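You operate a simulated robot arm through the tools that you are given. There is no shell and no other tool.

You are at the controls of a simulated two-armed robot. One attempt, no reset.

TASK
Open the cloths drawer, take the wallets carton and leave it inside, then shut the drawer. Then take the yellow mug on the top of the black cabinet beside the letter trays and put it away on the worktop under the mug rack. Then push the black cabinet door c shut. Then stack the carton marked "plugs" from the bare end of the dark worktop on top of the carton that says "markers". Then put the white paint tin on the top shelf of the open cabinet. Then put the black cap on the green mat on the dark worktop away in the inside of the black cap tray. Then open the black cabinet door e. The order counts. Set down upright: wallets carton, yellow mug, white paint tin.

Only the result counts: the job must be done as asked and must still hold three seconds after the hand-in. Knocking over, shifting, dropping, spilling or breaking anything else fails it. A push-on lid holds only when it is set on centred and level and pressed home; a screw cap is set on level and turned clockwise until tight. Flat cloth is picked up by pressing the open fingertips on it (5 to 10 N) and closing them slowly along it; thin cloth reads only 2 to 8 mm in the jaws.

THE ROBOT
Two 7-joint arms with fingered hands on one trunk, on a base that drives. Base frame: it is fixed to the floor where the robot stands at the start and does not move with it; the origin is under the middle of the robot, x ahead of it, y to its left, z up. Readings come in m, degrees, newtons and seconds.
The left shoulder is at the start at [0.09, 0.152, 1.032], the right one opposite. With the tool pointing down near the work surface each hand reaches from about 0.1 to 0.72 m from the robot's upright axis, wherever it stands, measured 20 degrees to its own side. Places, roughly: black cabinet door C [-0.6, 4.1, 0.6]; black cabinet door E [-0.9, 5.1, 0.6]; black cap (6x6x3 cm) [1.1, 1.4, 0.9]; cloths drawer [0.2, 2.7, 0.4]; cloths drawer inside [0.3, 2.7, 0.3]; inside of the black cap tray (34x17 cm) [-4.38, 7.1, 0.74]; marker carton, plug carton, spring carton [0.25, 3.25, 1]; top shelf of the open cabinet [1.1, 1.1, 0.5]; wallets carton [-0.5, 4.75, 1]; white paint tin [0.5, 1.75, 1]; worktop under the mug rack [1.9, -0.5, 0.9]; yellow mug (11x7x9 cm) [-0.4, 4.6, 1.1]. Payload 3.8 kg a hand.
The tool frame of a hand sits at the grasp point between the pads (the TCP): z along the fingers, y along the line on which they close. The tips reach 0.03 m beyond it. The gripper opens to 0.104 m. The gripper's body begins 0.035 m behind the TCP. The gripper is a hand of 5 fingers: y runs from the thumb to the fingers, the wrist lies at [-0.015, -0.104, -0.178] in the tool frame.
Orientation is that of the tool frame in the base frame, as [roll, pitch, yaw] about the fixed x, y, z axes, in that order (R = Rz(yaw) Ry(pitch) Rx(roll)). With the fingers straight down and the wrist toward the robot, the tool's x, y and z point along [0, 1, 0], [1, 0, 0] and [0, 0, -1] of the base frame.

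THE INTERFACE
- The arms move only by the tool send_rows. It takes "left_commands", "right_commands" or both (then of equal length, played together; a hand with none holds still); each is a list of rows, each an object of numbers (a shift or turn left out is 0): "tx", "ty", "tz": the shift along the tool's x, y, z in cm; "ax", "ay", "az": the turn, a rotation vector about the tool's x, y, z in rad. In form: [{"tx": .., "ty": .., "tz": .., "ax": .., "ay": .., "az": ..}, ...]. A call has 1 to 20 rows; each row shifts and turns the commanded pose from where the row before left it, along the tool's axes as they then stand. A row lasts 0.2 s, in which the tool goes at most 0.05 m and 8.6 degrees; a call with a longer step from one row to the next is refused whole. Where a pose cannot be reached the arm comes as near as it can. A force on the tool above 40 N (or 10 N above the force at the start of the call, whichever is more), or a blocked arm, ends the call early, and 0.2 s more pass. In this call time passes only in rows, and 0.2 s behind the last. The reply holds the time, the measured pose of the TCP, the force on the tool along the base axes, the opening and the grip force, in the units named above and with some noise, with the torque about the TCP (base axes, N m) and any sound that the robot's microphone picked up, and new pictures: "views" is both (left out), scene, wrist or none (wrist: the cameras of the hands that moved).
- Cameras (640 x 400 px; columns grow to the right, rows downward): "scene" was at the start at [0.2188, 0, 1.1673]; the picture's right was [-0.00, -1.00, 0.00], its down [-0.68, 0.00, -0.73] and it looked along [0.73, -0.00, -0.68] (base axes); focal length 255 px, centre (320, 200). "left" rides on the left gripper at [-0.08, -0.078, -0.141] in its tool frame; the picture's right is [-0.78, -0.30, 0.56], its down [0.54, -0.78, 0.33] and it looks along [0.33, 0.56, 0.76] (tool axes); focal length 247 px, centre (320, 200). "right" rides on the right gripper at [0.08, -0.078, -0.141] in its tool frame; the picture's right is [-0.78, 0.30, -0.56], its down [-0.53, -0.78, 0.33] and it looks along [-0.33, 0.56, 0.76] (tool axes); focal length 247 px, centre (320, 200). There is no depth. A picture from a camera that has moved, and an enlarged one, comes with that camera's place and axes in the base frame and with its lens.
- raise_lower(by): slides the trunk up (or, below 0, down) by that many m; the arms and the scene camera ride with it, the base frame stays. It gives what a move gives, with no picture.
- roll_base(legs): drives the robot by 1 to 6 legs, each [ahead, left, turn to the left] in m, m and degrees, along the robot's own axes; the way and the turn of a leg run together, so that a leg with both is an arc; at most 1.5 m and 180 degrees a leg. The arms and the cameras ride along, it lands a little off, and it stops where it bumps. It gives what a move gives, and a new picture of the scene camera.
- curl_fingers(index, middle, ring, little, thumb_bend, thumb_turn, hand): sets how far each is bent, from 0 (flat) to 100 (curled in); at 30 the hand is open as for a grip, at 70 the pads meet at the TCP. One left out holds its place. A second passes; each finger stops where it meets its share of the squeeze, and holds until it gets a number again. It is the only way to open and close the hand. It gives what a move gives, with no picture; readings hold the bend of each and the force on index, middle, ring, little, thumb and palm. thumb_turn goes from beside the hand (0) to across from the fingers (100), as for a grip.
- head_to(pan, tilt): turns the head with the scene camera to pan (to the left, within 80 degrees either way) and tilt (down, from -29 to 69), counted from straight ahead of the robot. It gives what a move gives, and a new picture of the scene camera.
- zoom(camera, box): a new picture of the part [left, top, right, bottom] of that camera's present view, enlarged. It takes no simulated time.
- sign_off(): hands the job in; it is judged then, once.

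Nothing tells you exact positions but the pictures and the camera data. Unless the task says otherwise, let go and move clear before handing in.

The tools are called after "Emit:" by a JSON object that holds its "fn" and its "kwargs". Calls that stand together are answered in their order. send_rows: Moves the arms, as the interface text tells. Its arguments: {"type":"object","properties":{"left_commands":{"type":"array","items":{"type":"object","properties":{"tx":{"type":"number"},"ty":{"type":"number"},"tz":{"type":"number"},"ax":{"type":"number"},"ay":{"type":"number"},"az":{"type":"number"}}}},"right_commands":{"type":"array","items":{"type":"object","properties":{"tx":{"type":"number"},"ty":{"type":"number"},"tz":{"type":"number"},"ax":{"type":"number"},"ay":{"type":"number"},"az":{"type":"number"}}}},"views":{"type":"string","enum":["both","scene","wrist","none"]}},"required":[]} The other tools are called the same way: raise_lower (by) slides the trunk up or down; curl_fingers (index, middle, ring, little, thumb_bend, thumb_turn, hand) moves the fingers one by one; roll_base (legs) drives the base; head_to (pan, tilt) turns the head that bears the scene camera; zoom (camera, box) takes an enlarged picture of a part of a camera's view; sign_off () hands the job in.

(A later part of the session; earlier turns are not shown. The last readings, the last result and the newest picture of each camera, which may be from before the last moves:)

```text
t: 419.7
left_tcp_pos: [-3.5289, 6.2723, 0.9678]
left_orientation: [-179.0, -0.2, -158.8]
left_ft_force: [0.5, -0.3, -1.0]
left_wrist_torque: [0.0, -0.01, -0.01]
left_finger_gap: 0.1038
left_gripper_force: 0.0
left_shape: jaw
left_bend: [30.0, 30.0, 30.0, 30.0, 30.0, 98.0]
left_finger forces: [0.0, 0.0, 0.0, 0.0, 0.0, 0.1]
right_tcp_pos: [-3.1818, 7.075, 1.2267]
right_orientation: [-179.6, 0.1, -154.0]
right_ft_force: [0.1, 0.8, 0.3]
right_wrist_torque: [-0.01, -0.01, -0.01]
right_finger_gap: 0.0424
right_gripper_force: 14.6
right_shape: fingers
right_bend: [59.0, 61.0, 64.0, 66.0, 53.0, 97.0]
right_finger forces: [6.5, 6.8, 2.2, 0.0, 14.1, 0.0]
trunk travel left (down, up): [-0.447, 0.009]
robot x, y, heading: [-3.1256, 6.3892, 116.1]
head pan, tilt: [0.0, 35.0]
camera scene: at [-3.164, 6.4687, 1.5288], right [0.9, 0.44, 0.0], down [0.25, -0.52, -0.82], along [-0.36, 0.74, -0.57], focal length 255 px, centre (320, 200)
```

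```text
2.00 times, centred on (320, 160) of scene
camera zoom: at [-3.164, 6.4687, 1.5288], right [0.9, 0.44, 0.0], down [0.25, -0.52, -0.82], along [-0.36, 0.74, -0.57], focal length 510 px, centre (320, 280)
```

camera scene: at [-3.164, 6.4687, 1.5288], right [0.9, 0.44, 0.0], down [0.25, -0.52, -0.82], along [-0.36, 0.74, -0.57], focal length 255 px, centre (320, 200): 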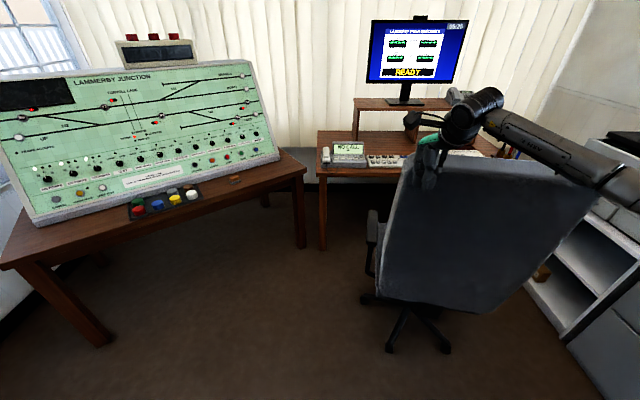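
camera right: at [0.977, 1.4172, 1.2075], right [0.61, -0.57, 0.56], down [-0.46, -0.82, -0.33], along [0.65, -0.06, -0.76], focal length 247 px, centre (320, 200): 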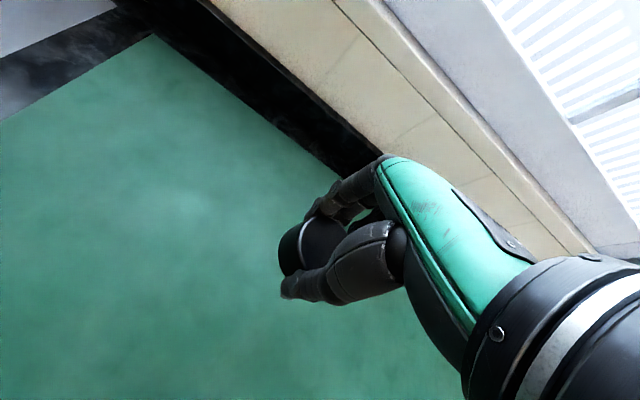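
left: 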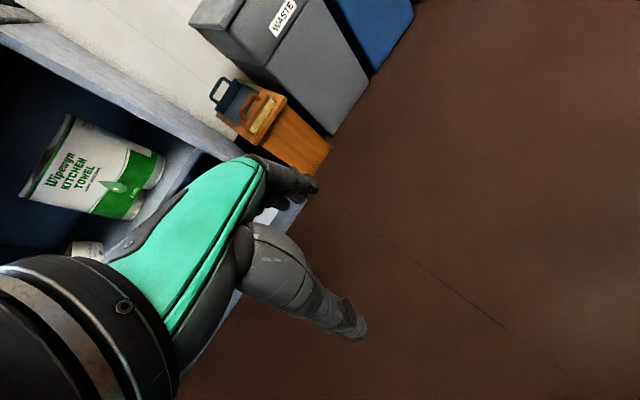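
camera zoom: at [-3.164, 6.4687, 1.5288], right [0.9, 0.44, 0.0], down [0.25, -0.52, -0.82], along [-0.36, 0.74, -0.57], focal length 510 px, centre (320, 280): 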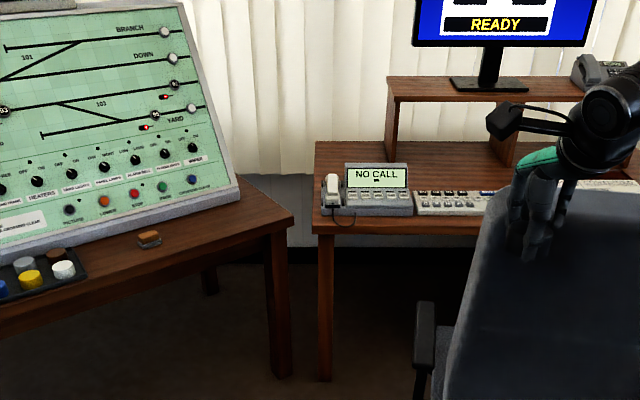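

My hand met the office chair's backrest (it stopped at once). I back off slightly, and look down-left before going on.

Emit:
{"fn": "roll_base", "kwargs": {"legs": [[-0.07, 0, 0]]}}

Emit:
{"fn": "head_to", "kwargs": {"pan": 45, "tilt": 45}}

Emit:
{"fn": "head_to", "kwargs": {"pan": -5, "tilt": 30}}

```text
t: 420.7
left_tcp_pos: [-3.5009, 6.2162, 0.9675]
left_orientation: [-178.5, -0.2, -158.7]
left_ft_force: [-0.3, 0.8, -0.9]
left_wrist_torque: [-0.06, 0.0, -0.02]
left_finger_gap: 0.1038
left_gripper_force: 0.0
left_shape: jaw
left_bend: [30.0, 30.0, 30.0, 30.0, 30.0, 98.0]
left_finger forces: [0.1, 0.0, 0.1, 0.0, 0.0, 0.1]
right_tcp_pos: [-3.1541, 7.0209, 1.223]
right_orientation: [-179.2, 0.0, -154.2]
right_ft_force: [0.0, 1.1, -0.5]
right_wrist_torque: [-0.02, 0.02, 0.0]
right_finger_gap: 0.0428
right_gripper_force: 15.2
right_shape: fingers
right_bend: [59.0, 60.0, 64.0, 66.0, 53.0, 97.0]
right_finger forces: [6.5, 6.8, 2.1, 0.1, 14.0, 0.0]
trunk travel left (down, up): [-0.447, 0.009]
robot x, y, heading: [-3.0948, 6.3287, 116.2]
head pan, tilt: [0.0, 35.0]
camera scene: at [-3.138, 6.4173, 1.5279], right [0.9, 0.44, 0.0], down [0.26, -0.52, -0.81], along [-0.36, 0.73, -0.58], focal length 255 px, centre (320, 200)
```

scene: 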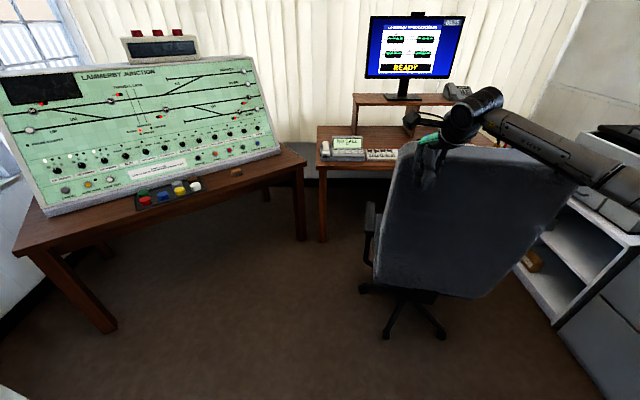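

```text
t: 421.9
left_tcp_pos: [-3.4989, 6.2109, 0.969]
left_orientation: [-178.8, -0.2, -158.7]
left_ft_force: [0.0, -0.3, -0.5]
left_wrist_torque: [-0.01, 0.02, -0.02]
left_finger_gap: 0.1036
left_gripper_force: 0.2
left_shape: jaw
left_bend: [30.0, 30.0, 30.0, 30.0, 30.0, 98.0]
left_finger forces: [0.0, 0.0, 0.0, 0.0, 0.1, 0.0]
right_tcp_pos: [-3.1515, 7.0146, 1.2261]
right_orientation: [-179.6, 0.2, -154.2]
right_ft_force: [-0.7, 0.1, -0.1]
right_wrist_torque: [0.0, 0.02, -0.03]
right_finger_gap: 0.0424
right_gripper_force: 13.9
right_shape: fingers
right_bend: [59.0, 60.0, 64.0, 66.0, 53.0, 97.0]
right_finger forces: [6.5, 6.7, 2.2, 0.0, 14.1, 0.0]
trunk travel left (down, up): [-0.447, 0.009]
robot x, y, heading: [-3.098, 6.3297, 116.3]
head pan, tilt: [45.0, 45.0]
camera scene: at [-3.1722, 6.3551, 1.5139], right [0.33, 0.95, 0.0], down [0.67, -0.23, -0.71], along [-0.67, 0.23, -0.71], focal length 255 px, centre (320, 200)
```

scene: 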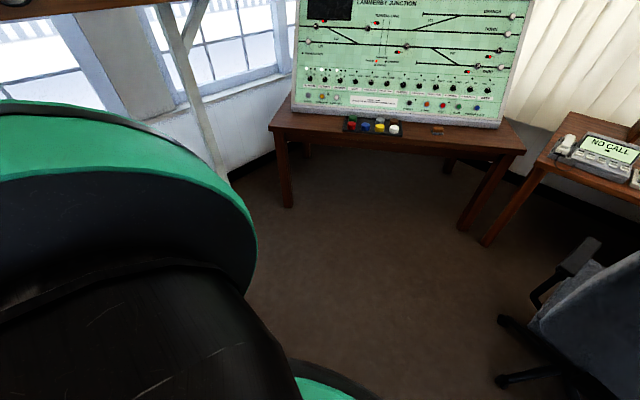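

```text
t: 423.0
left_tcp_pos: [-3.4988, 6.2119, 0.9677]
left_orientation: [-179.0, -0.3, -158.8]
left_ft_force: [0.1, 0.2, 0.4]
left_wrist_torque: [-0.01, 0.01, -0.01]
left_finger_gap: 0.1039
left_gripper_force: 0.1
left_shape: jaw
left_bend: [30.0, 30.0, 30.0, 30.0, 30.0, 98.0]
left_finger forces: [0.0, 0.0, 0.0, 0.0, 0.0, 0.0]
right_tcp_pos: [-3.1515, 7.0131, 1.2276]
right_orientation: [-179.6, 0.1, -154.2]
right_ft_force: [0.9, -0.5, -0.4]
right_wrist_torque: [-0.02, 0.01, 0.01]
right_finger_gap: 0.0424
right_gripper_force: 15.0
right_shape: fingers
right_bend: [59.0, 60.0, 64.0, 66.0, 53.0, 97.0]
right_finger forces: [6.6, 6.8, 2.1, 0.0, 14.2, 0.0]
trunk travel left (down, up): [-0.447, 0.009]
robot x, y, heading: [-3.1, 6.3314, 115.9]
head pan, tilt: [-5.0, 30.0]
camera scene: at [-3.1274, 6.4125, 1.5366], right [0.93, 0.36, 0.0], down [0.18, -0.47, -0.87], along [-0.31, 0.81, -0.5], focal length 255 px, centre (320, 200)
```

scene: 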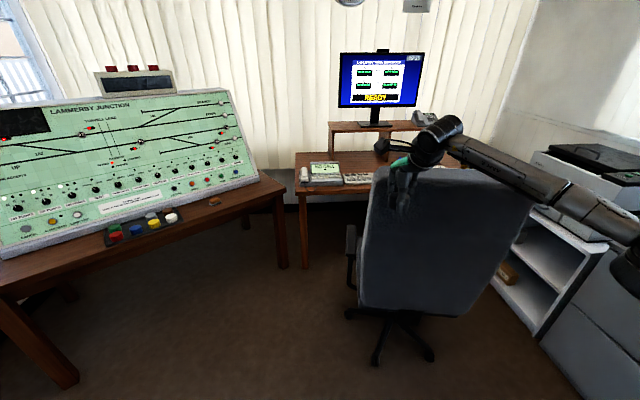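

Clear floor toward the table. I turn left toward it, then approach with a bow to the right to stay off the boxes on the floor at my left.

Emit:
{"fn": "roll_base", "kwargs": {"legs": [[0, 0, 36.7], [0.22, -0.2, 0]]}}

Emit:
{"fn": "head_to", "kwargs": {"pan": 0, "tilt": 40}}

Emit:
{"fn": "zoom", "kwargs": {"camera": "scene", "box": [220, 80, 460, 240]}}

```text
t: 426.8
left_tcp_pos: [-3.4504, 6.2748, 0.969]
left_orientation: [-179.1, -0.3, -122.6]
left_ft_force: [-0.2, -0.1, -0.1]
left_wrist_torque: [0.01, -0.02, -0.01]
left_finger_gap: 0.1039
left_gripper_force: 0.0
left_shape: jaw
left_bend: [30.0, 30.0, 30.0, 30.0, 30.0, 98.0]
left_finger forces: [0.0, 0.0, 0.0, 0.0, 0.0, 0.0]
right_tcp_pos: [-3.6443, 7.126, 1.2293]
right_orientation: [-179.8, 0.0, -117.8]
right_ft_force: [-0.2, -0.2, 1.1]
right_wrist_torque: [0.03, 0.03, -0.01]
right_finger_gap: 0.0422
right_gripper_force: 14.3
right_shape: fingers
right_bend: [59.0, 60.0, 64.0, 66.0, 53.0, 97.0]
right_finger forces: [6.5, 6.9, 2.1, 0.1, 14.0, 0.1]
trunk travel left (down, up): [-0.447, 0.009]
robot x, y, heading: [-3.1988, 6.6067, 152.4]
head pan, tilt: [-5.0, 30.0]
camera scene: at [-3.2695, 6.654, 1.5367], right [0.54, 0.84, 0.0], down [0.42, -0.27, -0.87], along [-0.73, 0.47, -0.5], focal length 255 px, centre (320, 200)
```

scene: 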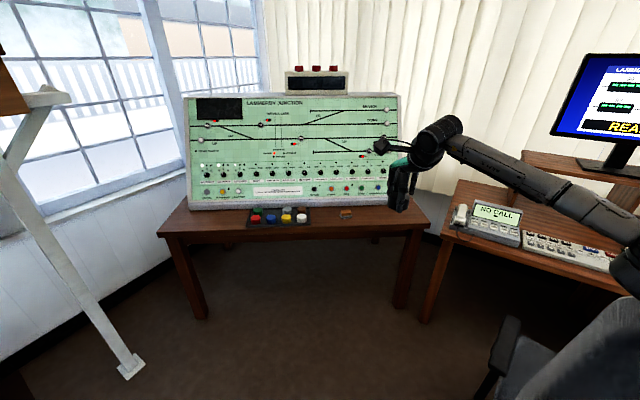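

```text
t: 427.5
left_tcp_pos: [-3.4521, 6.2766, 0.9701]
left_orientation: [-179.0, -0.2, -122.6]
left_ft_force: [0.3, -0.1, -0.8]
left_wrist_torque: [0.0, 0.01, -0.01]
left_finger_gap: 0.1038
left_gripper_force: 0.1
left_shape: jaw
left_bend: [30.0, 30.0, 30.0, 30.0, 30.0, 98.0]
left_finger forces: [0.0, 0.0, 0.0, 0.0, 0.0, 0.0]
right_tcp_pos: [-3.6457, 7.1282, 1.2268]
right_orientation: [-179.6, 0.1, -117.8]
right_ft_force: [-0.1, -0.4, -0.1]
right_wrist_torque: [-0.01, 0.01, -0.02]
right_finger_gap: 0.0424
right_gripper_force: 14.4
right_shape: fingers
right_bend: [59.0, 60.0, 64.0, 66.0, 53.0, 97.0]
right_finger forces: [6.5, 6.8, 2.0, 0.0, 14.0, 0.0]
trunk travel left (down, up): [-0.447, 0.009]
robot x, y, heading: [-3.1982, 6.6059, 152.3]
head pan, tilt: [0.0, 40.0]
camera scene: at [-3.2696, 6.6471, 1.5213], right [0.47, 0.89, 0.0], down [0.57, -0.3, -0.77], along [-0.68, 0.36, -0.64], focal length 255 px, centre (320, 200)
```

scene: 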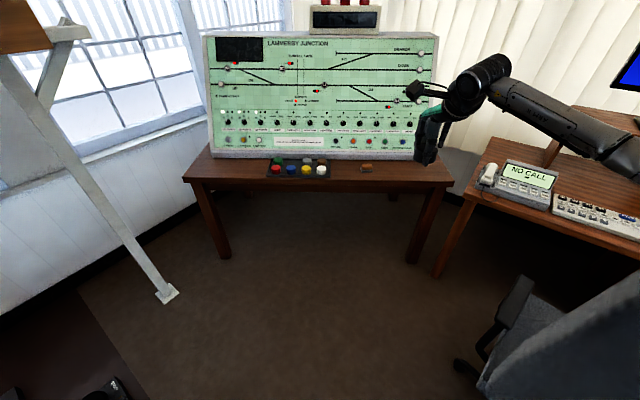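

```text
2.50 times, centred on (340, 160) of scene
camera zoom: at [-3.2696, 6.6471, 1.5213], right [0.47, 0.89, 0.0], down [0.57, -0.3, -0.77], along [-0.68, 0.36, -0.64], focal length 637 px, centre (270, 300)
```

zoom: 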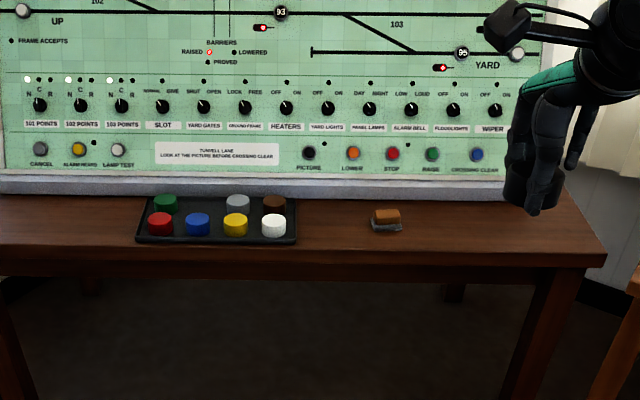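

I see it now: two rows of caps — green, empty, grey, brown behind; red, blue, yellow, white in front. The empty place is second from left in the back row. I bring the hand inward and move up to the table.

Emit:
{"fn": "send_rows", "kwargs": {"right_commands": [{"tx": 4}, {"tx": 4}, {"tx": 4}], "views": "none"}}

Emit:
{"fn": "roll_base", "kwargs": {"legs": [[0.45, 0, 0.4], [0.05, 0.28, 0]]}}

Emit:
{"fn": "raise_lower", "kwargs": {"by": -0.2}}

Emit:
{"fn": "head_to", "kwargs": {"pan": 0, "tilt": 40}}

Emit:
{"fn": "zoom", "kwargs": {"camera": "scene", "box": [200, 80, 440, 240]}}

```text
t: 428.3
left_tcp_pos: [-3.4536, 6.2752, 0.9669]
left_orientation: [-178.9, -0.2, -122.7]
left_ft_force: [0.5, -0.4, 0.0]
left_wrist_torque: [0.0, 0.0, -0.02]
left_finger_gap: 0.1041
left_gripper_force: 0.0
left_shape: jaw
left_bend: [30.0, 30.0, 30.0, 30.0, 30.0, 98.0]
left_finger forces: [0.1, 0.1, 0.0, 0.0, 0.0, 0.1]
right_tcp_pos: [-3.7019, 7.0231, 1.2295]
right_orientation: [-179.7, 0.1, -117.8]
right_ft_force: [-0.2, -0.4, -0.1]
right_wrist_torque: [0.0, 0.0, -0.01]
right_finger_gap: 0.0424
right_gripper_force: 15.0
right_shape: fingers
right_bend: [59.0, 60.0, 64.0, 66.0, 53.0, 97.0]
right_finger forces: [6.5, 6.8, 2.2, 0.1, 13.8, 0.0]
trunk travel left (down, up): [-0.447, 0.009]
robot x, y, heading: [-3.1943, 6.6093, 152.1]
head pan, tilt: [0.0, 40.0]
```

```text
t: 432.6
left_tcp_pos: [-4.0257, 6.2574, 0.9685]
left_orientation: [-179.0, -0.3, -122.5]
left_ft_force: [-0.8, 0.4, -0.1]
left_wrist_torque: [-0.02, -0.03, 0.02]
left_finger_gap: 0.1041
left_gripper_force: 0.0
left_shape: jaw
left_bend: [30.0, 30.0, 30.0, 30.0, 30.0, 98.0]
left_finger forces: [0.0, 0.0, 0.0, 0.0, 0.1, 0.1]
right_tcp_pos: [-4.2797, 7.0041, 1.2288]
right_orientation: [-179.6, 0.0, -117.6]
right_ft_force: [-0.3, 1.3, -1.2]
right_wrist_torque: [-0.03, -0.01, -0.03]
right_finger_gap: 0.0424
right_gripper_force: 14.3
right_shape: fingers
right_bend: [59.0, 60.0, 64.0, 66.0, 53.0, 97.0]
right_finger forces: [6.5, 6.8, 2.1, 0.0, 13.9, 0.0]
trunk travel left (down, up): [-0.447, 0.009]
robot x, y, heading: [-3.7747, 6.587, 152.5]
head pan, tilt: [0.0, 40.0]
camera scene: at [-3.8449, 6.6305, 1.5212], right [0.46, 0.89, 0.0], down [0.57, -0.3, -0.77], along [-0.68, 0.35, -0.64], focal length 255 px, centre (320, 200)
```

scene: 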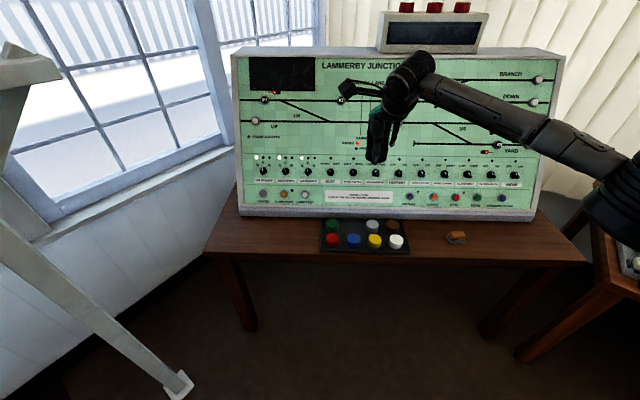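

```text
t: 434.8
left_tcp_pos: [-4.0264, 6.2563, 0.7682]
left_orientation: [-179.0, -0.3, -122.4]
left_ft_force: [-0.2, 1.1, 0.3]
left_wrist_torque: [0.02, 0.0, -0.01]
left_finger_gap: 0.1039
left_gripper_force: 0.1
left_shape: jaw
left_bend: [30.0, 30.0, 30.0, 30.0, 30.0, 98.0]
left_finger forces: [0.0, 0.0, 0.0, 0.0, 0.0, 0.0]
right_tcp_pos: [-4.2798, 7.0045, 1.0295]
right_orientation: [-179.7, 0.1, -117.6]
right_ft_force: [-0.7, 0.7, 0.9]
right_wrist_torque: [0.0, -0.02, -0.03]
right_finger_gap: 0.0422
right_gripper_force: 14.9
right_shape: fingers
right_bend: [59.0, 60.0, 64.0, 66.0, 53.0, 97.0]
right_finger forces: [6.5, 6.7, 2.1, 0.0, 13.9, 0.0]
trunk travel left (down, up): [-0.247, 0.209]
robot x, y, heading: [-3.7712, 6.5901, 152.4]
head pan, tilt: [0.0, 40.0]
```

```text
t: 435.4
left_tcp_pos: [-4.0267, 6.2566, 0.7685]
left_orientation: [-179.1, -0.3, -122.3]
left_ft_force: [0.2, 0.1, 0.5]
left_wrist_torque: [0.01, 0.01, 0.01]
left_finger_gap: 0.1037
left_gripper_force: 0.0
left_shape: jaw
left_bend: [30.0, 30.0, 30.0, 30.0, 30.0, 98.0]
left_finger forces: [0.1, 0.0, 0.1, 0.0, 0.0, 0.0]
right_tcp_pos: [-4.2802, 7.0036, 1.0297]
right_orientation: [-179.6, 0.2, -117.6]
right_ft_force: [-0.2, -0.1, 0.0]
right_wrist_torque: [-0.01, 0.0, 0.01]
right_finger_gap: 0.0422
right_gripper_force: 14.7
right_shape: fingers
right_bend: [59.0, 60.0, 64.0, 66.0, 53.0, 97.0]
right_finger forces: [6.6, 6.7, 2.1, 0.1, 13.9, 0.0]
trunk travel left (down, up): [-0.247, 0.209]
robot x, y, heading: [-3.7723, 6.5876, 152.5]
head pan, tilt: [0.0, 40.0]
camera scene: at [-3.8899, 6.651, 1.3051], right [0.46, 0.89, 0.0], down [0.65, -0.34, -0.69], along [-0.61, 0.32, -0.73], focal length 255 px, centre (320, 200)
```

scene: 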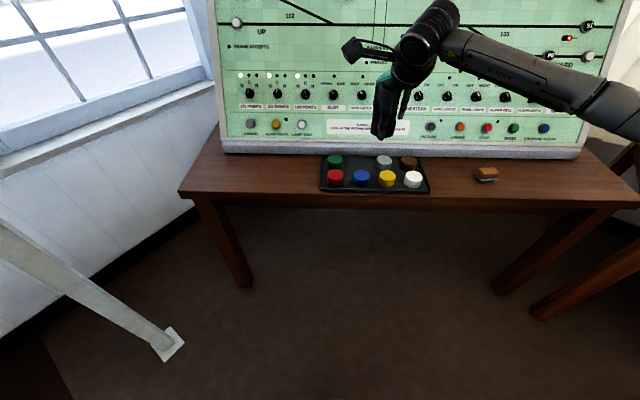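

```text
2.50 times, centred on (320, 160) of scene
camera zoom: at [-3.8899, 6.651, 1.3051], right [0.46, 0.89, 0.0], down [0.65, -0.34, -0.69], along [-0.61, 0.32, -0.73], focal length 637 px, centre (320, 300)
```

zoom: 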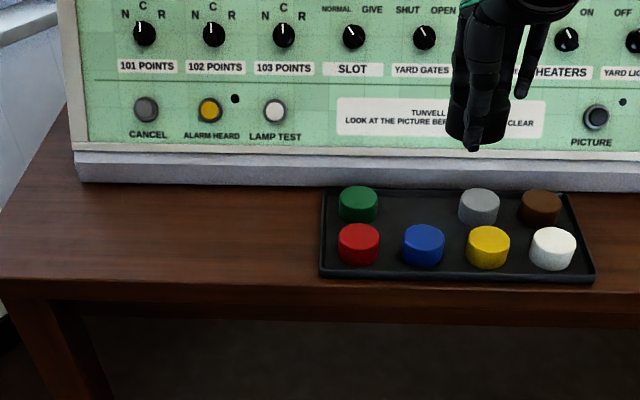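

The empty place is at (−4.441, 7.088), directly ahead of my hand by 18 cm. I roll forward and check with the wrist camera.

Emit:
{"fn": "roll_base", "kwargs": {"legs": [[0.13, 0, 0]]}}

Emit:
{"fn": "send_rows", "kwargs": {"right_commands": [{"tz": 4}, {"tz": 4}, {"tz": 3}], "views": "both"}}

Emit:
{"fn": "zoom", "kwargs": {"camera": "scene", "box": [240, 120, 480, 280]}}

```text
t: 436.7
left_tcp_pos: [-4.1402, 6.3158, 0.7679]
left_orientation: [-178.9, -0.2, -122.4]
left_ft_force: [0.3, -0.2, 0.4]
left_wrist_torque: [0.0, 0.02, -0.01]
left_finger_gap: 0.1039
left_gripper_force: 0.0
left_shape: jaw
left_bend: [30.0, 30.0, 30.0, 30.0, 30.0, 98.0]
left_finger forces: [0.2, 0.1, 0.0, 0.1, 0.0, 0.1]
right_tcp_pos: [-4.396, 7.0625, 1.0303]
right_orientation: [-179.7, 0.1, -117.6]
right_ft_force: [-0.2, 1.1, -0.8]
right_wrist_torque: [0.02, 0.0, 0.02]
right_finger_gap: 0.0422
right_gripper_force: 14.7
right_shape: fingers
right_bend: [59.0, 60.0, 64.0, 66.0, 53.0, 97.0]
right_finger forces: [6.5, 6.8, 2.1, 0.0, 13.8, 0.1]
trunk travel left (down, up): [-0.247, 0.209]
robot x, y, heading: [-3.888, 6.6473, 152.4]
head pan, tilt: [0.0, 40.0]
camera scene: at [-4.0039, 6.71, 1.3052], right [0.46, 0.89, 0.0], down [0.64, -0.34, -0.69], along [-0.61, 0.32, -0.73], focal length 255 px, centre (320, 200)
```

scene: 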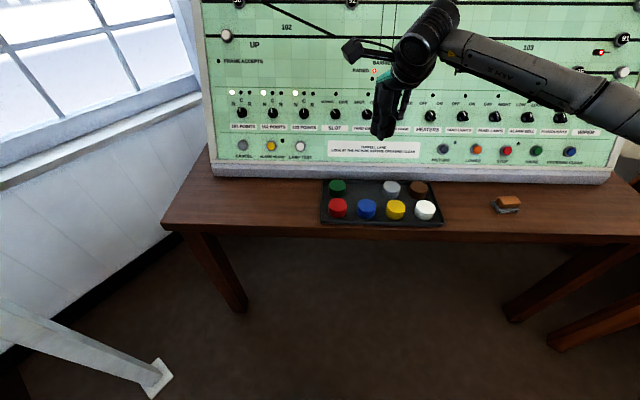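

```text
t: 437.5
left_tcp_pos: [-4.1407, 6.316, 0.7688]
left_orientation: [-178.8, -0.2, -122.4]
left_ft_force: [-0.5, -0.2, 0.5]
left_wrist_torque: [-0.01, -0.02, -0.02]
left_finger_gap: 0.1041
left_gripper_force: 0.1
left_shape: jaw
left_bend: [30.0, 30.0, 30.0, 30.0, 30.0, 98.0]
left_finger forces: [0.1, 0.0, 0.0, 0.0, 0.0, 0.0]
right_tcp_pos: [-4.3945, 7.0626, 0.9206]
right_orientation: [-179.6, 0.0, -117.5]
right_ft_force: [0.4, -0.1, 0.2]
right_wrist_torque: [0.02, 0.01, 0.01]
right_finger_gap: 0.0424
right_gripper_force: 14.5
right_shape: fingers
right_bend: [59.0, 60.0, 64.0, 66.0, 53.0, 97.0]
right_finger forces: [6.5, 6.8, 2.1, 0.0, 13.9, 0.1]
trunk travel left (down, up): [-0.247, 0.209]
robot x, y, heading: [-3.8866, 6.6511, 152.1]
head pan, tilt: [0.0, 40.0]
camera scene: at [-4.0047, 6.7107, 1.305], right [0.46, 0.89, 0.0], down [0.65, -0.34, -0.69], along [-0.61, 0.32, -0.73], focal length 255 px, centre (320, 200)
camera right: at [-4.3647, 6.9538, 1.0612], right [0.09, 0.83, 0.56], down [0.94, 0.11, -0.33], along [-0.33, 0.55, -0.76], focal length 247 px, centre (320, 200)
```

scene: 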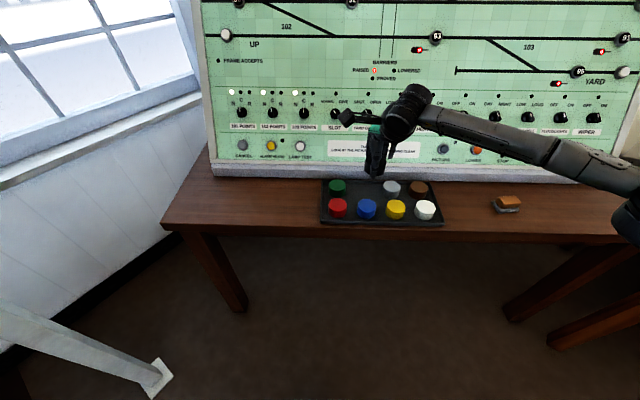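
right: 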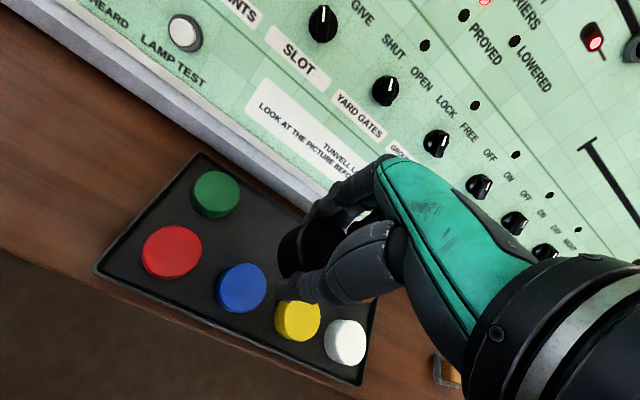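

```text
2.50 times, centred on (360, 200) of scene
camera zoom: at [-4.0047, 6.7107, 1.305], right [0.46, 0.89, 0.0], down [0.65, -0.34, -0.69], along [-0.61, 0.32, -0.73], focal length 637 px, centre (220, 200)
```

zoom: 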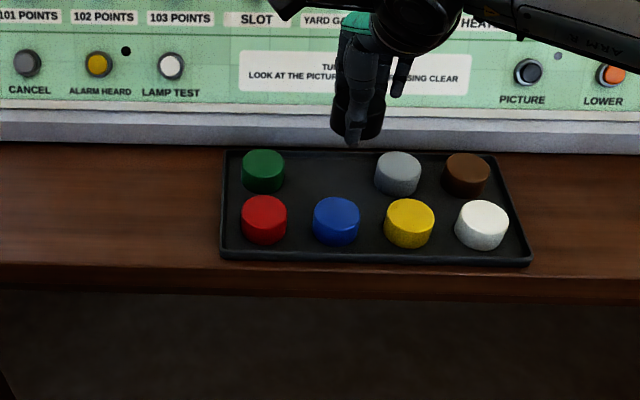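

From the wrist camera the empty place is at (−4.4436, 7.0785), with ~2 cm gaps between caps. I move over it, then descend to just above the neighbours to check.

Emit:
{"fn": "send_rows", "kwargs": {"right_commands": [{"ty": 2.75, "tx": 0.43}, {"ty": 2.75, "tx": 0.43}, {"tz": 4}, {"tz": 3.5}], "views": "both"}}

Emit:
{"fn": "zoom", "kwargs": {"camera": "scene", "box": [300, 140, 460, 260]}}

Emit:
{"fn": "zoom", "kwargs": {"camera": "right", "box": [160, 140, 420, 380]}}

```text
t: 438.5
left_tcp_pos: [-4.1405, 6.3159, 0.7673]
left_orientation: [-178.8, -0.2, -122.4]
left_ft_force: [-0.1, -1.0, -0.3]
left_wrist_torque: [-0.02, 0.01, -0.01]
left_finger_gap: 0.1038
left_gripper_force: 0.1
left_shape: jaw
left_bend: [30.0, 30.0, 30.0, 30.0, 30.0, 98.0]
left_finger forces: [0.0, 0.0, 0.1, 0.0, 0.0, 0.1]
right_tcp_pos: [-4.4493, 7.0796, 0.8433]
right_orientation: [-179.6, 0.1, -117.6]
right_ft_force: [-0.6, -0.7, 0.3]
right_wrist_torque: [-0.05, 0.01, -0.01]
right_finger_gap: 0.0424
right_gripper_force: 14.9
right_shape: fingers
right_bend: [59.0, 60.0, 64.0, 66.0, 53.0, 97.0]
right_finger forces: [6.5, 6.6, 2.0, 0.1, 13.9, 0.0]
trunk travel left (down, up): [-0.247, 0.209]
robot x, y, heading: [-3.8843, 6.6493, 152.4]
head pan, tilt: [0.0, 40.0]
camera scene: at [-4.005, 6.7106, 1.3049], right [0.46, 0.89, 0.0], down [0.65, -0.34, -0.69], along [-0.61, 0.32, -0.73], focal length 255 px, centre (320, 200)
camera right: at [-4.419, 6.9714, 0.9857], right [0.09, 0.83, 0.56], down [0.94, 0.11, -0.33], along [-0.33, 0.55, -0.76], focal length 247 px, centre (320, 200)
```

scene: 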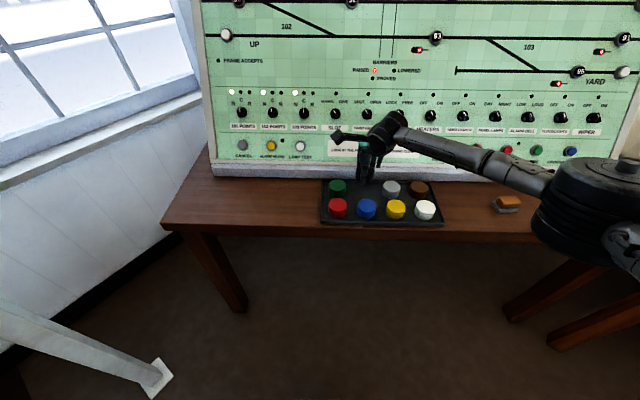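
right: 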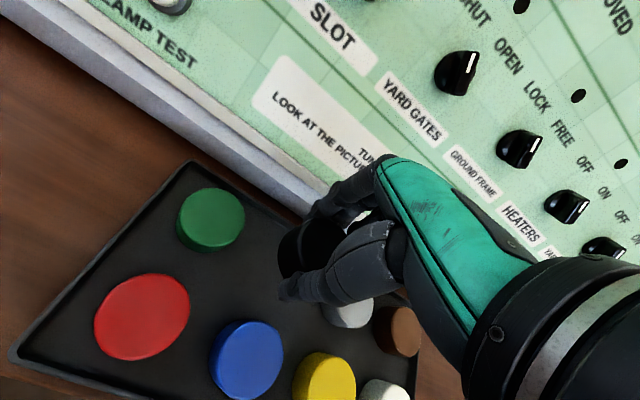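

```text
3.33 times, centred on (380, 200) of scene
camera zoom: at [-4.005, 6.7106, 1.3049], right [0.46, 0.89, 0.0], down [0.65, -0.34, -0.69], along [-0.61, 0.32, -0.73], focal length 850 px, centre (120, 200)
```

zoom: 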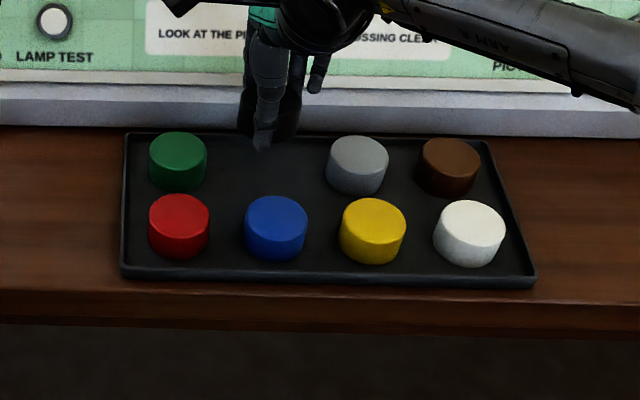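

```text
1.67 times, centred on (290, 260) of right
camera zoom: at [-4.419, 6.9714, 0.9857], right [0.09, 0.83, 0.56], down [0.94, 0.11, -0.33], along [-0.33, 0.55, -0.76], focal length 412 px, centre (370, 100)
```

zoom: 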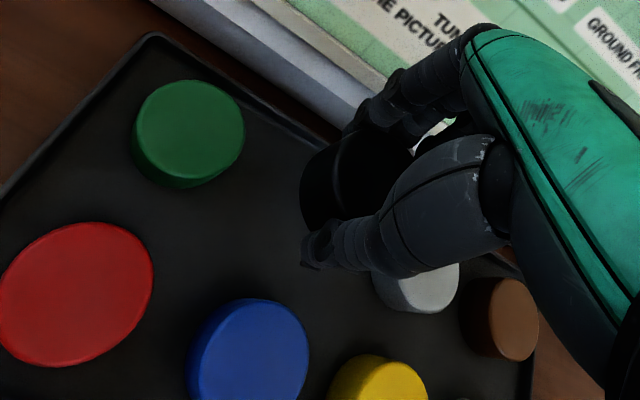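

Position confirmed within ~3 mm. Lowering into the gap with force checks.

Emit:
{"fn": "send_rows", "kwargs": {"right_commands": [{"tz": 1.5}, {"tz": 1.5}], "views": "both"}}

Emit:
{"fn": "zoom", "kwargs": {"camera": "scene", "box": [300, 140, 460, 260]}}

Emit:
{"fn": "zoom", "kwargs": {"camera": "right", "box": [160, 140, 420, 380]}}

```text
t: 439.1
left_tcp_pos: [-4.1411, 6.3156, 0.7678]
left_orientation: [-178.9, -0.2, -122.3]
left_ft_force: [0.7, 0.7, -0.6]
left_wrist_torque: [-0.01, -0.01, -0.02]
left_finger_gap: 0.1037
left_gripper_force: 0.0
left_shape: jaw
left_bend: [30.0, 30.0, 30.0, 30.0, 30.0, 98.0]
left_finger forces: [0.1, 0.0, 0.0, 0.1, 0.0, 0.1]
right_tcp_pos: [-4.4483, 7.0791, 0.8128]
right_orientation: [-179.7, 0.1, -117.7]
right_ft_force: [1.2, 0.5, 0.9]
right_wrist_torque: [0.0, 0.01, 0.0]
right_finger_gap: 0.042
right_gripper_force: 14.3
right_shape: fingers
right_bend: [59.0, 60.0, 64.0, 66.0, 53.0, 97.0]
right_finger forces: [6.6, 6.7, 2.2, 0.0, 13.8, 0.0]
trunk travel left (down, up): [-0.247, 0.209]
robot x, y, heading: [-3.8866, 6.647, 152.5]
head pan, tilt: [0.0, 40.0]
camera scene: at [-4.0047, 6.7104, 1.305], right [0.46, 0.89, 0.0], down [0.65, -0.34, -0.69], along [-0.61, 0.32, -0.73], focal length 255 px, centre (320, 200)
camera right: at [-4.4174, 6.9713, 0.9548], right [0.09, 0.83, 0.56], down [0.94, 0.11, -0.33], along [-0.33, 0.55, -0.76], focal length 247 px, centre (320, 200)
```

scene: 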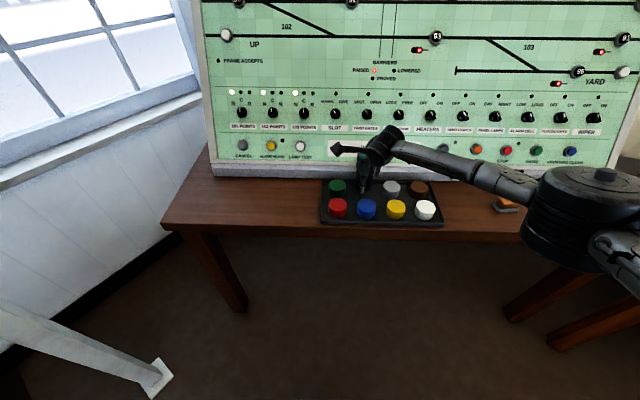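
right: 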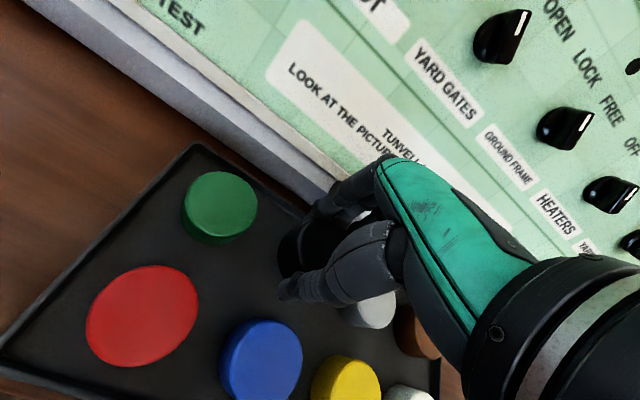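

```text
3.33 times, centred on (380, 200) of scene
camera zoom: at [-4.0047, 6.7104, 1.305], right [0.46, 0.89, 0.0], down [0.65, -0.34, -0.69], along [-0.61, 0.32, -0.73], focal length 850 px, centre (120, 200)
```

zoom: 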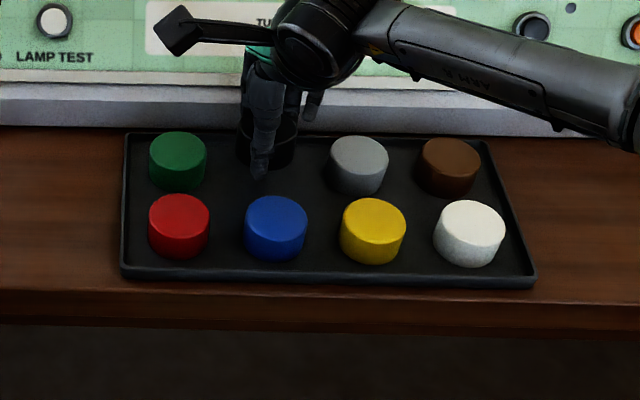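

```text
1.67 times, centred on (290, 260) of right
camera zoom: at [-4.4174, 6.9713, 0.9548], right [0.09, 0.83, 0.56], down [0.94, 0.11, -0.33], along [-0.33, 0.55, -0.76], focal length 412 px, centre (370, 100)
```

zoom: 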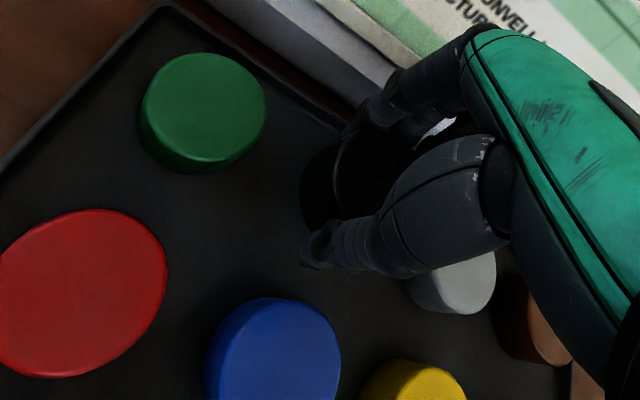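

Good clearance all round. Continuing down gently.

Emit:
{"fn": "send_rows", "kwargs": {"right_commands": [{"tz": 1}, {"tz": 0.8}], "views": "none"}}

Emit:
{"fn": "zoom", "kwargs": {"camera": "scene", "box": [300, 140, 460, 260]}}

Emit:
{"fn": "zoom", "kwargs": {"camera": "right", "box": [160, 140, 420, 380]}}

```text
t: 439.7
left_tcp_pos: [-4.1409, 6.3151, 0.7686]
left_orientation: [-178.9, -0.2, -122.3]
left_ft_force: [-1.1, 0.0, 0.8]
left_wrist_torque: [0.02, 0.0, 0.01]
left_finger_gap: 0.1039
left_gripper_force: 0.1
left_shape: jaw
left_bend: [30.0, 30.0, 30.0, 30.0, 30.0, 98.0]
left_finger forces: [0.0, 0.1, 0.0, 0.0, 0.1, 0.1]
right_tcp_pos: [-4.4464, 7.0802, 0.7959]
right_orientation: [-179.6, 0.2, -117.6]
right_ft_force: [-0.4, 0.2, -0.9]
right_wrist_torque: [0.02, 0.03, 0.0]
right_finger_gap: 0.0422
right_gripper_force: 13.8
right_shape: fingers
right_bend: [59.0, 60.0, 64.0, 66.0, 53.0, 97.0]
right_finger forces: [6.5, 6.7, 2.2, 0.1, 13.8, 0.1]
trunk travel left (down, up): [-0.247, 0.209]
robot x, y, heading: [-3.8902, 6.6483, 152.4]
head pan, tilt: [0.0, 40.0]
```

```text
3.33 times, centred on (380, 200) of scene
camera zoom: at [-4.0044, 6.7104, 1.305], right [0.46, 0.89, 0.0], down [0.65, -0.34, -0.69], along [-0.61, 0.32, -0.73], focal length 850 px, centre (120, 200)
```

zoom: 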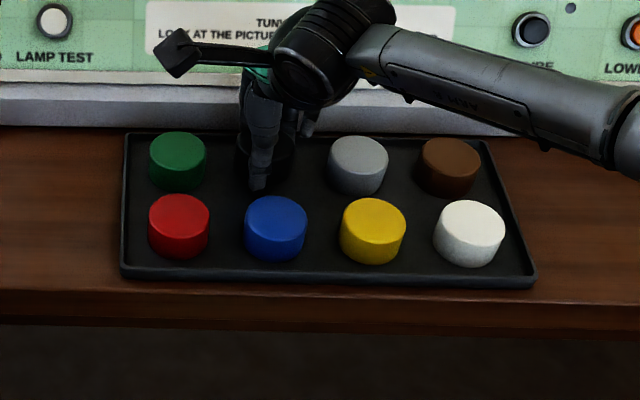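

```text
1.67 times, centred on (290, 260) of right
camera zoom: at [-4.4166, 6.9713, 0.9368], right [0.09, 0.83, 0.56], down [0.94, 0.11, -0.33], along [-0.33, 0.55, -0.76], focal length 412 px, centre (370, 100)
```

zoom: 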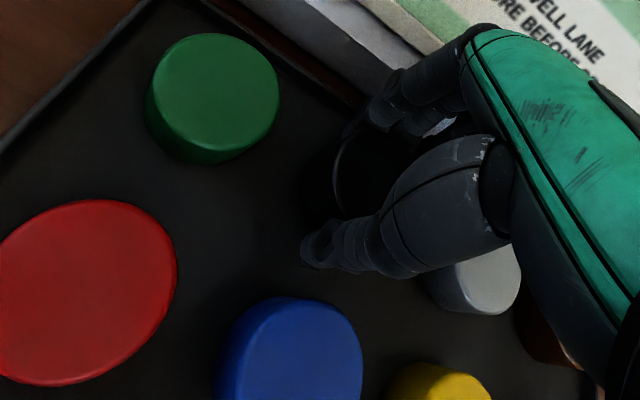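

Emit:
{"fn": "send_rows", "kwargs": {"right_commands": [{"tz": 0.6}], "views": "none"}}

Emit:
{"fn": "send_rows", "kwargs": {"right_commands": [{"tz": 0.5}], "views": "none"}}

Emit:
{"fn": "send_rows", "kwargs": {"right_commands": [{"tz": 0.4}], "views": "none"}}

```text
t: 440.1
left_tcp_pos: [-4.1406, 6.3157, 0.7674]
left_orientation: [-178.9, -0.2, -122.3]
left_ft_force: [0.4, -0.7, -0.9]
left_wrist_torque: [-0.01, -0.01, 0.02]
left_finger_gap: 0.1038
left_gripper_force: 0.1
left_shape: jaw
left_bend: [30.0, 30.0, 30.0, 30.0, 30.0, 98.0]
left_finger forces: [0.0, 0.0, 0.0, 0.1, 0.0, 0.0]
right_tcp_pos: [-4.4469, 7.0802, 0.7891]
right_orientation: [-179.6, 0.0, -117.6]
right_ft_force: [0.0, 1.6, -0.1]
right_wrist_torque: [0.01, -0.01, 0.02]
right_finger_gap: 0.042
right_gripper_force: 15.0
right_shape: fingers
right_bend: [59.0, 60.0, 64.0, 66.0, 53.0, 97.0]
right_finger forces: [6.5, 6.7, 2.1, 0.0, 13.7, 0.1]
trunk travel left (down, up): [-0.247, 0.209]
robot x, y, heading: [-3.8879, 6.644, 152.4]
head pan, tilt: [0.0, 40.0]
```

```text
t: 440.5
left_tcp_pos: [-4.1415, 6.3161, 0.7678]
left_orientation: [-178.9, -0.2, -122.3]
left_ft_force: [0.2, 0.4, 1.0]
left_wrist_torque: [-0.01, 0.0, 0.02]
left_finger_gap: 0.1038
left_gripper_force: 0.1
left_shape: jaw
left_bend: [30.0, 30.0, 30.0, 30.0, 30.0, 98.0]
left_finger forces: [0.0, 0.1, 0.0, 0.0, 0.0, 0.0]
right_tcp_pos: [-4.4474, 7.079, 0.7843]
right_orientation: [-179.6, 0.1, -117.6]
right_ft_force: [0.0, -0.3, -0.4]
right_wrist_torque: [-0.02, -0.01, 0.01]
right_finger_gap: 0.0423
right_gripper_force: 15.0
right_shape: fingers
right_bend: [59.0, 60.0, 64.0, 66.0, 53.0, 97.0]
right_finger forces: [6.5, 6.7, 2.0, 0.0, 13.9, 0.0]
trunk travel left (down, up): [-0.247, 0.209]
robot x, y, heading: [-3.8889, 6.6466, 152.5]
head pan, tilt: [0.0, 40.0]
```

```text
t: 440.9
left_tcp_pos: [-4.1406, 6.3154, 0.7685]
left_orientation: [-179.0, -0.3, -122.4]
left_ft_force: [0.2, -0.3, 0.0]
left_wrist_torque: [-0.01, 0.02, 0.0]
left_finger_gap: 0.1038
left_gripper_force: 0.2
left_shape: jaw
left_bend: [30.0, 30.0, 30.0, 30.0, 30.0, 98.0]
left_finger forces: [0.1, 0.0, 0.1, 0.0, 0.0, 0.0]
right_tcp_pos: [-4.4468, 7.0794, 0.7811]
right_orientation: [-179.7, 0.0, -117.6]
right_ft_force: [-0.1, 0.5, 3.9]
right_wrist_torque: [0.04, 0.11, -0.01]
right_finger_gap: 0.0422
right_gripper_force: 15.1
right_shape: fingers
right_bend: [59.0, 60.0, 64.0, 66.0, 53.0, 97.0]
right_finger forces: [6.6, 6.9, 2.2, 0.0, 14.2, 0.1]
trunk travel left (down, up): [-0.247, 0.209]
robot x, y, heading: [-3.8879, 6.649, 152.5]
head pan, tilt: [0.0, 40.0]
```

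Light contact with the tray floor (4 N). I open just a few millimetres to let go, then lift.

Emit:
{"fn": "curl_fingers", "kwargs": {"hand": "right", "index": 51, "middle": 51, "ring": 51, "little": 51, "thumb_bend": 48}}

Emit:
{"fn": "zoom", "kwargs": {"camera": "right", "box": [160, 140, 420, 380]}}

Emit:
{"fn": "zoom", "kwargs": {"camera": "scene", "box": [300, 140, 460, 260]}}

```text
t: 441.9
left_tcp_pos: [-4.1418, 6.3155, 0.7678]
left_orientation: [-179.1, -0.2, -122.3]
left_ft_force: [0.3, -0.5, -0.4]
left_wrist_torque: [-0.01, 0.0, 0.0]
left_finger_gap: 0.1039
left_gripper_force: 0.0
left_shape: jaw
left_bend: [30.0, 30.0, 30.0, 30.0, 30.0, 98.0]
left_finger forces: [0.0, 0.0, 0.1, 0.1, 0.0, 0.1]
right_tcp_pos: [-4.4464, 7.0794, 0.7801]
right_orientation: [-179.5, 0.0, -117.6]
right_ft_force: [1.3, -0.6, 0.4]
right_wrist_torque: [0.01, 0.03, -0.02]
right_finger_gap: 0.0532
right_gripper_force: 0.9
right_shape: fingers
right_bend: [51.0, 52.0, 51.0, 51.0, 48.0, 98.0]
right_finger forces: [0.1, 1.5, 0.0, 0.1, 0.1, 0.1]
trunk travel left (down, up): [-0.247, 0.209]
robot x, y, heading: [-3.8864, 6.6449, 152.7]
head pan, tilt: [0.0, 40.0]
```

```text
1.67 times, centred on (290, 260) of right
camera zoom: at [-4.4161, 6.9711, 0.922], right [0.09, 0.83, 0.56], down [0.94, 0.11, -0.33], along [-0.33, 0.55, -0.76], focal length 412 px, centre (370, 100)
```

zoom: 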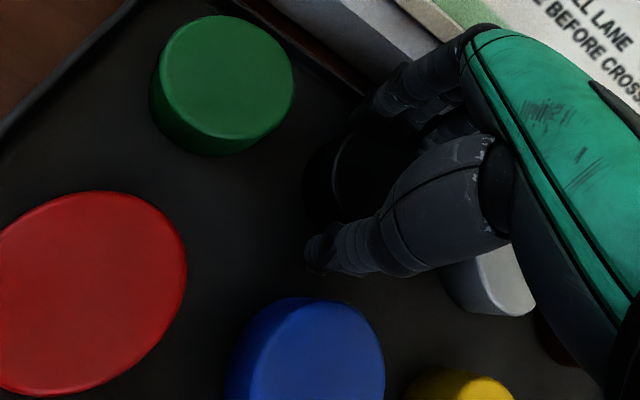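

```text
3.33 times, centred on (380, 200) of scene
camera zoom: at [-4.0041, 6.7102, 1.3051], right [0.46, 0.89, 0.0], down [0.65, -0.34, -0.69], along [-0.61, 0.32, -0.73], focal length 850 px, centre (120, 200)
```

zoom: 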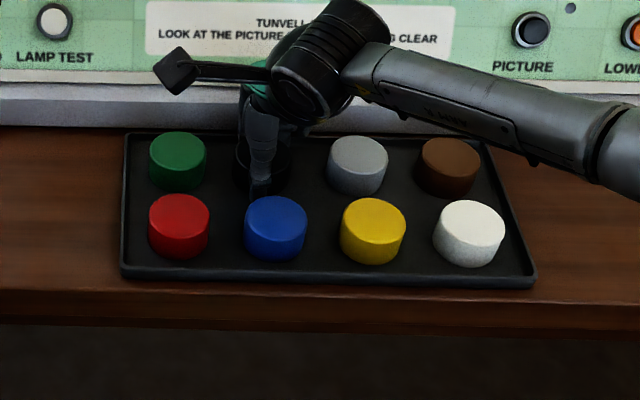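

Emit:
{"fn": "curl_fingers", "kwargs": {"hand": "right", "thumb_bend": 45}}

Emit:
{"fn": "send_rows", "kwargs": {"right_commands": [{"tz": -0.6}, {"tz": -0.6}], "views": "both"}}

Emit:
{"fn": "zoom", "kwargs": {"camera": "right", "box": [160, 140, 420, 380]}}

```text
t: 442.9
left_tcp_pos: [-4.1411, 6.3146, 0.7684]
left_orientation: [-179.0, -0.2, -122.2]
left_ft_force: [-0.3, 0.5, -0.3]
left_wrist_torque: [-0.03, -0.03, 0.02]
left_finger_gap: 0.1035
left_gripper_force: 0.0
left_shape: jaw
left_bend: [30.0, 30.0, 30.0, 30.0, 30.0, 98.0]
left_finger forces: [0.0, 0.0, 0.0, 0.0, 0.0, 0.1]
right_tcp_pos: [-4.4467, 7.079, 0.7813]
right_orientation: [-179.6, 0.1, -117.6]
right_ft_force: [1.3, -0.4, 0.1]
right_wrist_torque: [0.01, 0.01, -0.02]
right_finger_gap: 0.0565
right_gripper_force: 0.3
right_shape: fingers
right_bend: [51.0, 52.0, 51.0, 51.0, 45.0, 97.0]
right_finger forces: [0.0, 1.2, 0.1, 0.1, 0.1, 0.0]
trunk travel left (down, up): [-0.247, 0.209]
robot x, y, heading: [-3.8905, 6.6463, 152.3]
head pan, tilt: [0.0, 40.0]
```

```text
t: 443.5
left_tcp_pos: [-4.1414, 6.314, 0.7678]
left_orientation: [-178.9, -0.2, -122.3]
left_ft_force: [0.7, 0.4, 0.3]
left_wrist_torque: [0.0, 0.0, 0.0]
left_finger_gap: 0.1039
left_gripper_force: 0.2
left_shape: jaw
left_bend: [30.0, 30.0, 30.0, 30.0, 30.0, 98.0]
left_finger forces: [0.1, 0.0, 0.0, 0.0, 0.0, 0.0]
right_tcp_pos: [-4.4459, 7.08, 0.7926]
right_orientation: [-179.6, 0.0, -117.6]
right_ft_force: [0.0, -0.1, -0.3]
right_wrist_torque: [0.04, -0.01, 0.0]
right_finger_gap: 0.057
right_gripper_force: 0.0
right_shape: fingers
right_bend: [51.0, 51.0, 51.0, 51.0, 45.0, 97.0]
right_finger forces: [0.1, 0.0, 0.1, 0.0, 0.1, 0.0]
trunk travel left (down, up): [-0.247, 0.209]
robot x, y, heading: [-3.8877, 6.6482, 152.4]
head pan, tilt: [0.0, 40.0]
camera scene: at [-4.0043, 6.7102, 1.3051], right [0.46, 0.89, 0.0], down [0.65, -0.34, -0.69], along [-0.61, 0.32, -0.73], focal length 255 px, centre (320, 200)
camera right: at [-4.416, 6.9715, 0.934], right [0.09, 0.83, 0.56], down [0.94, 0.11, -0.33], along [-0.33, 0.55, -0.76], focal length 247 px, centre (320, 200)
```

scene: 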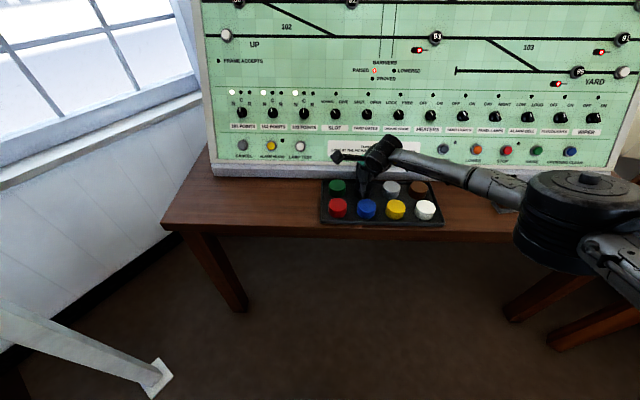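
right: 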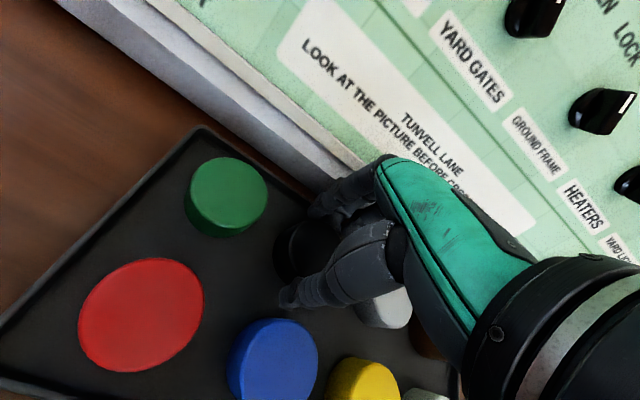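

```text
1.67 times, centred on (290, 260) of right
camera zoom: at [-4.416, 6.9715, 0.934], right [0.09, 0.83, 0.56], down [0.94, 0.11, -0.33], along [-0.33, 0.55, -0.76], focal length 412 px, centre (370, 100)
```

zoom: 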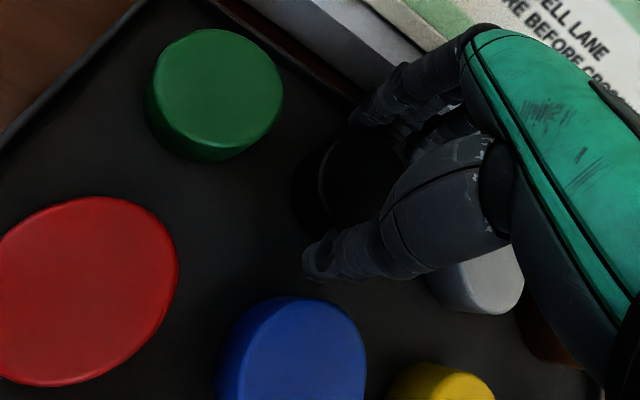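

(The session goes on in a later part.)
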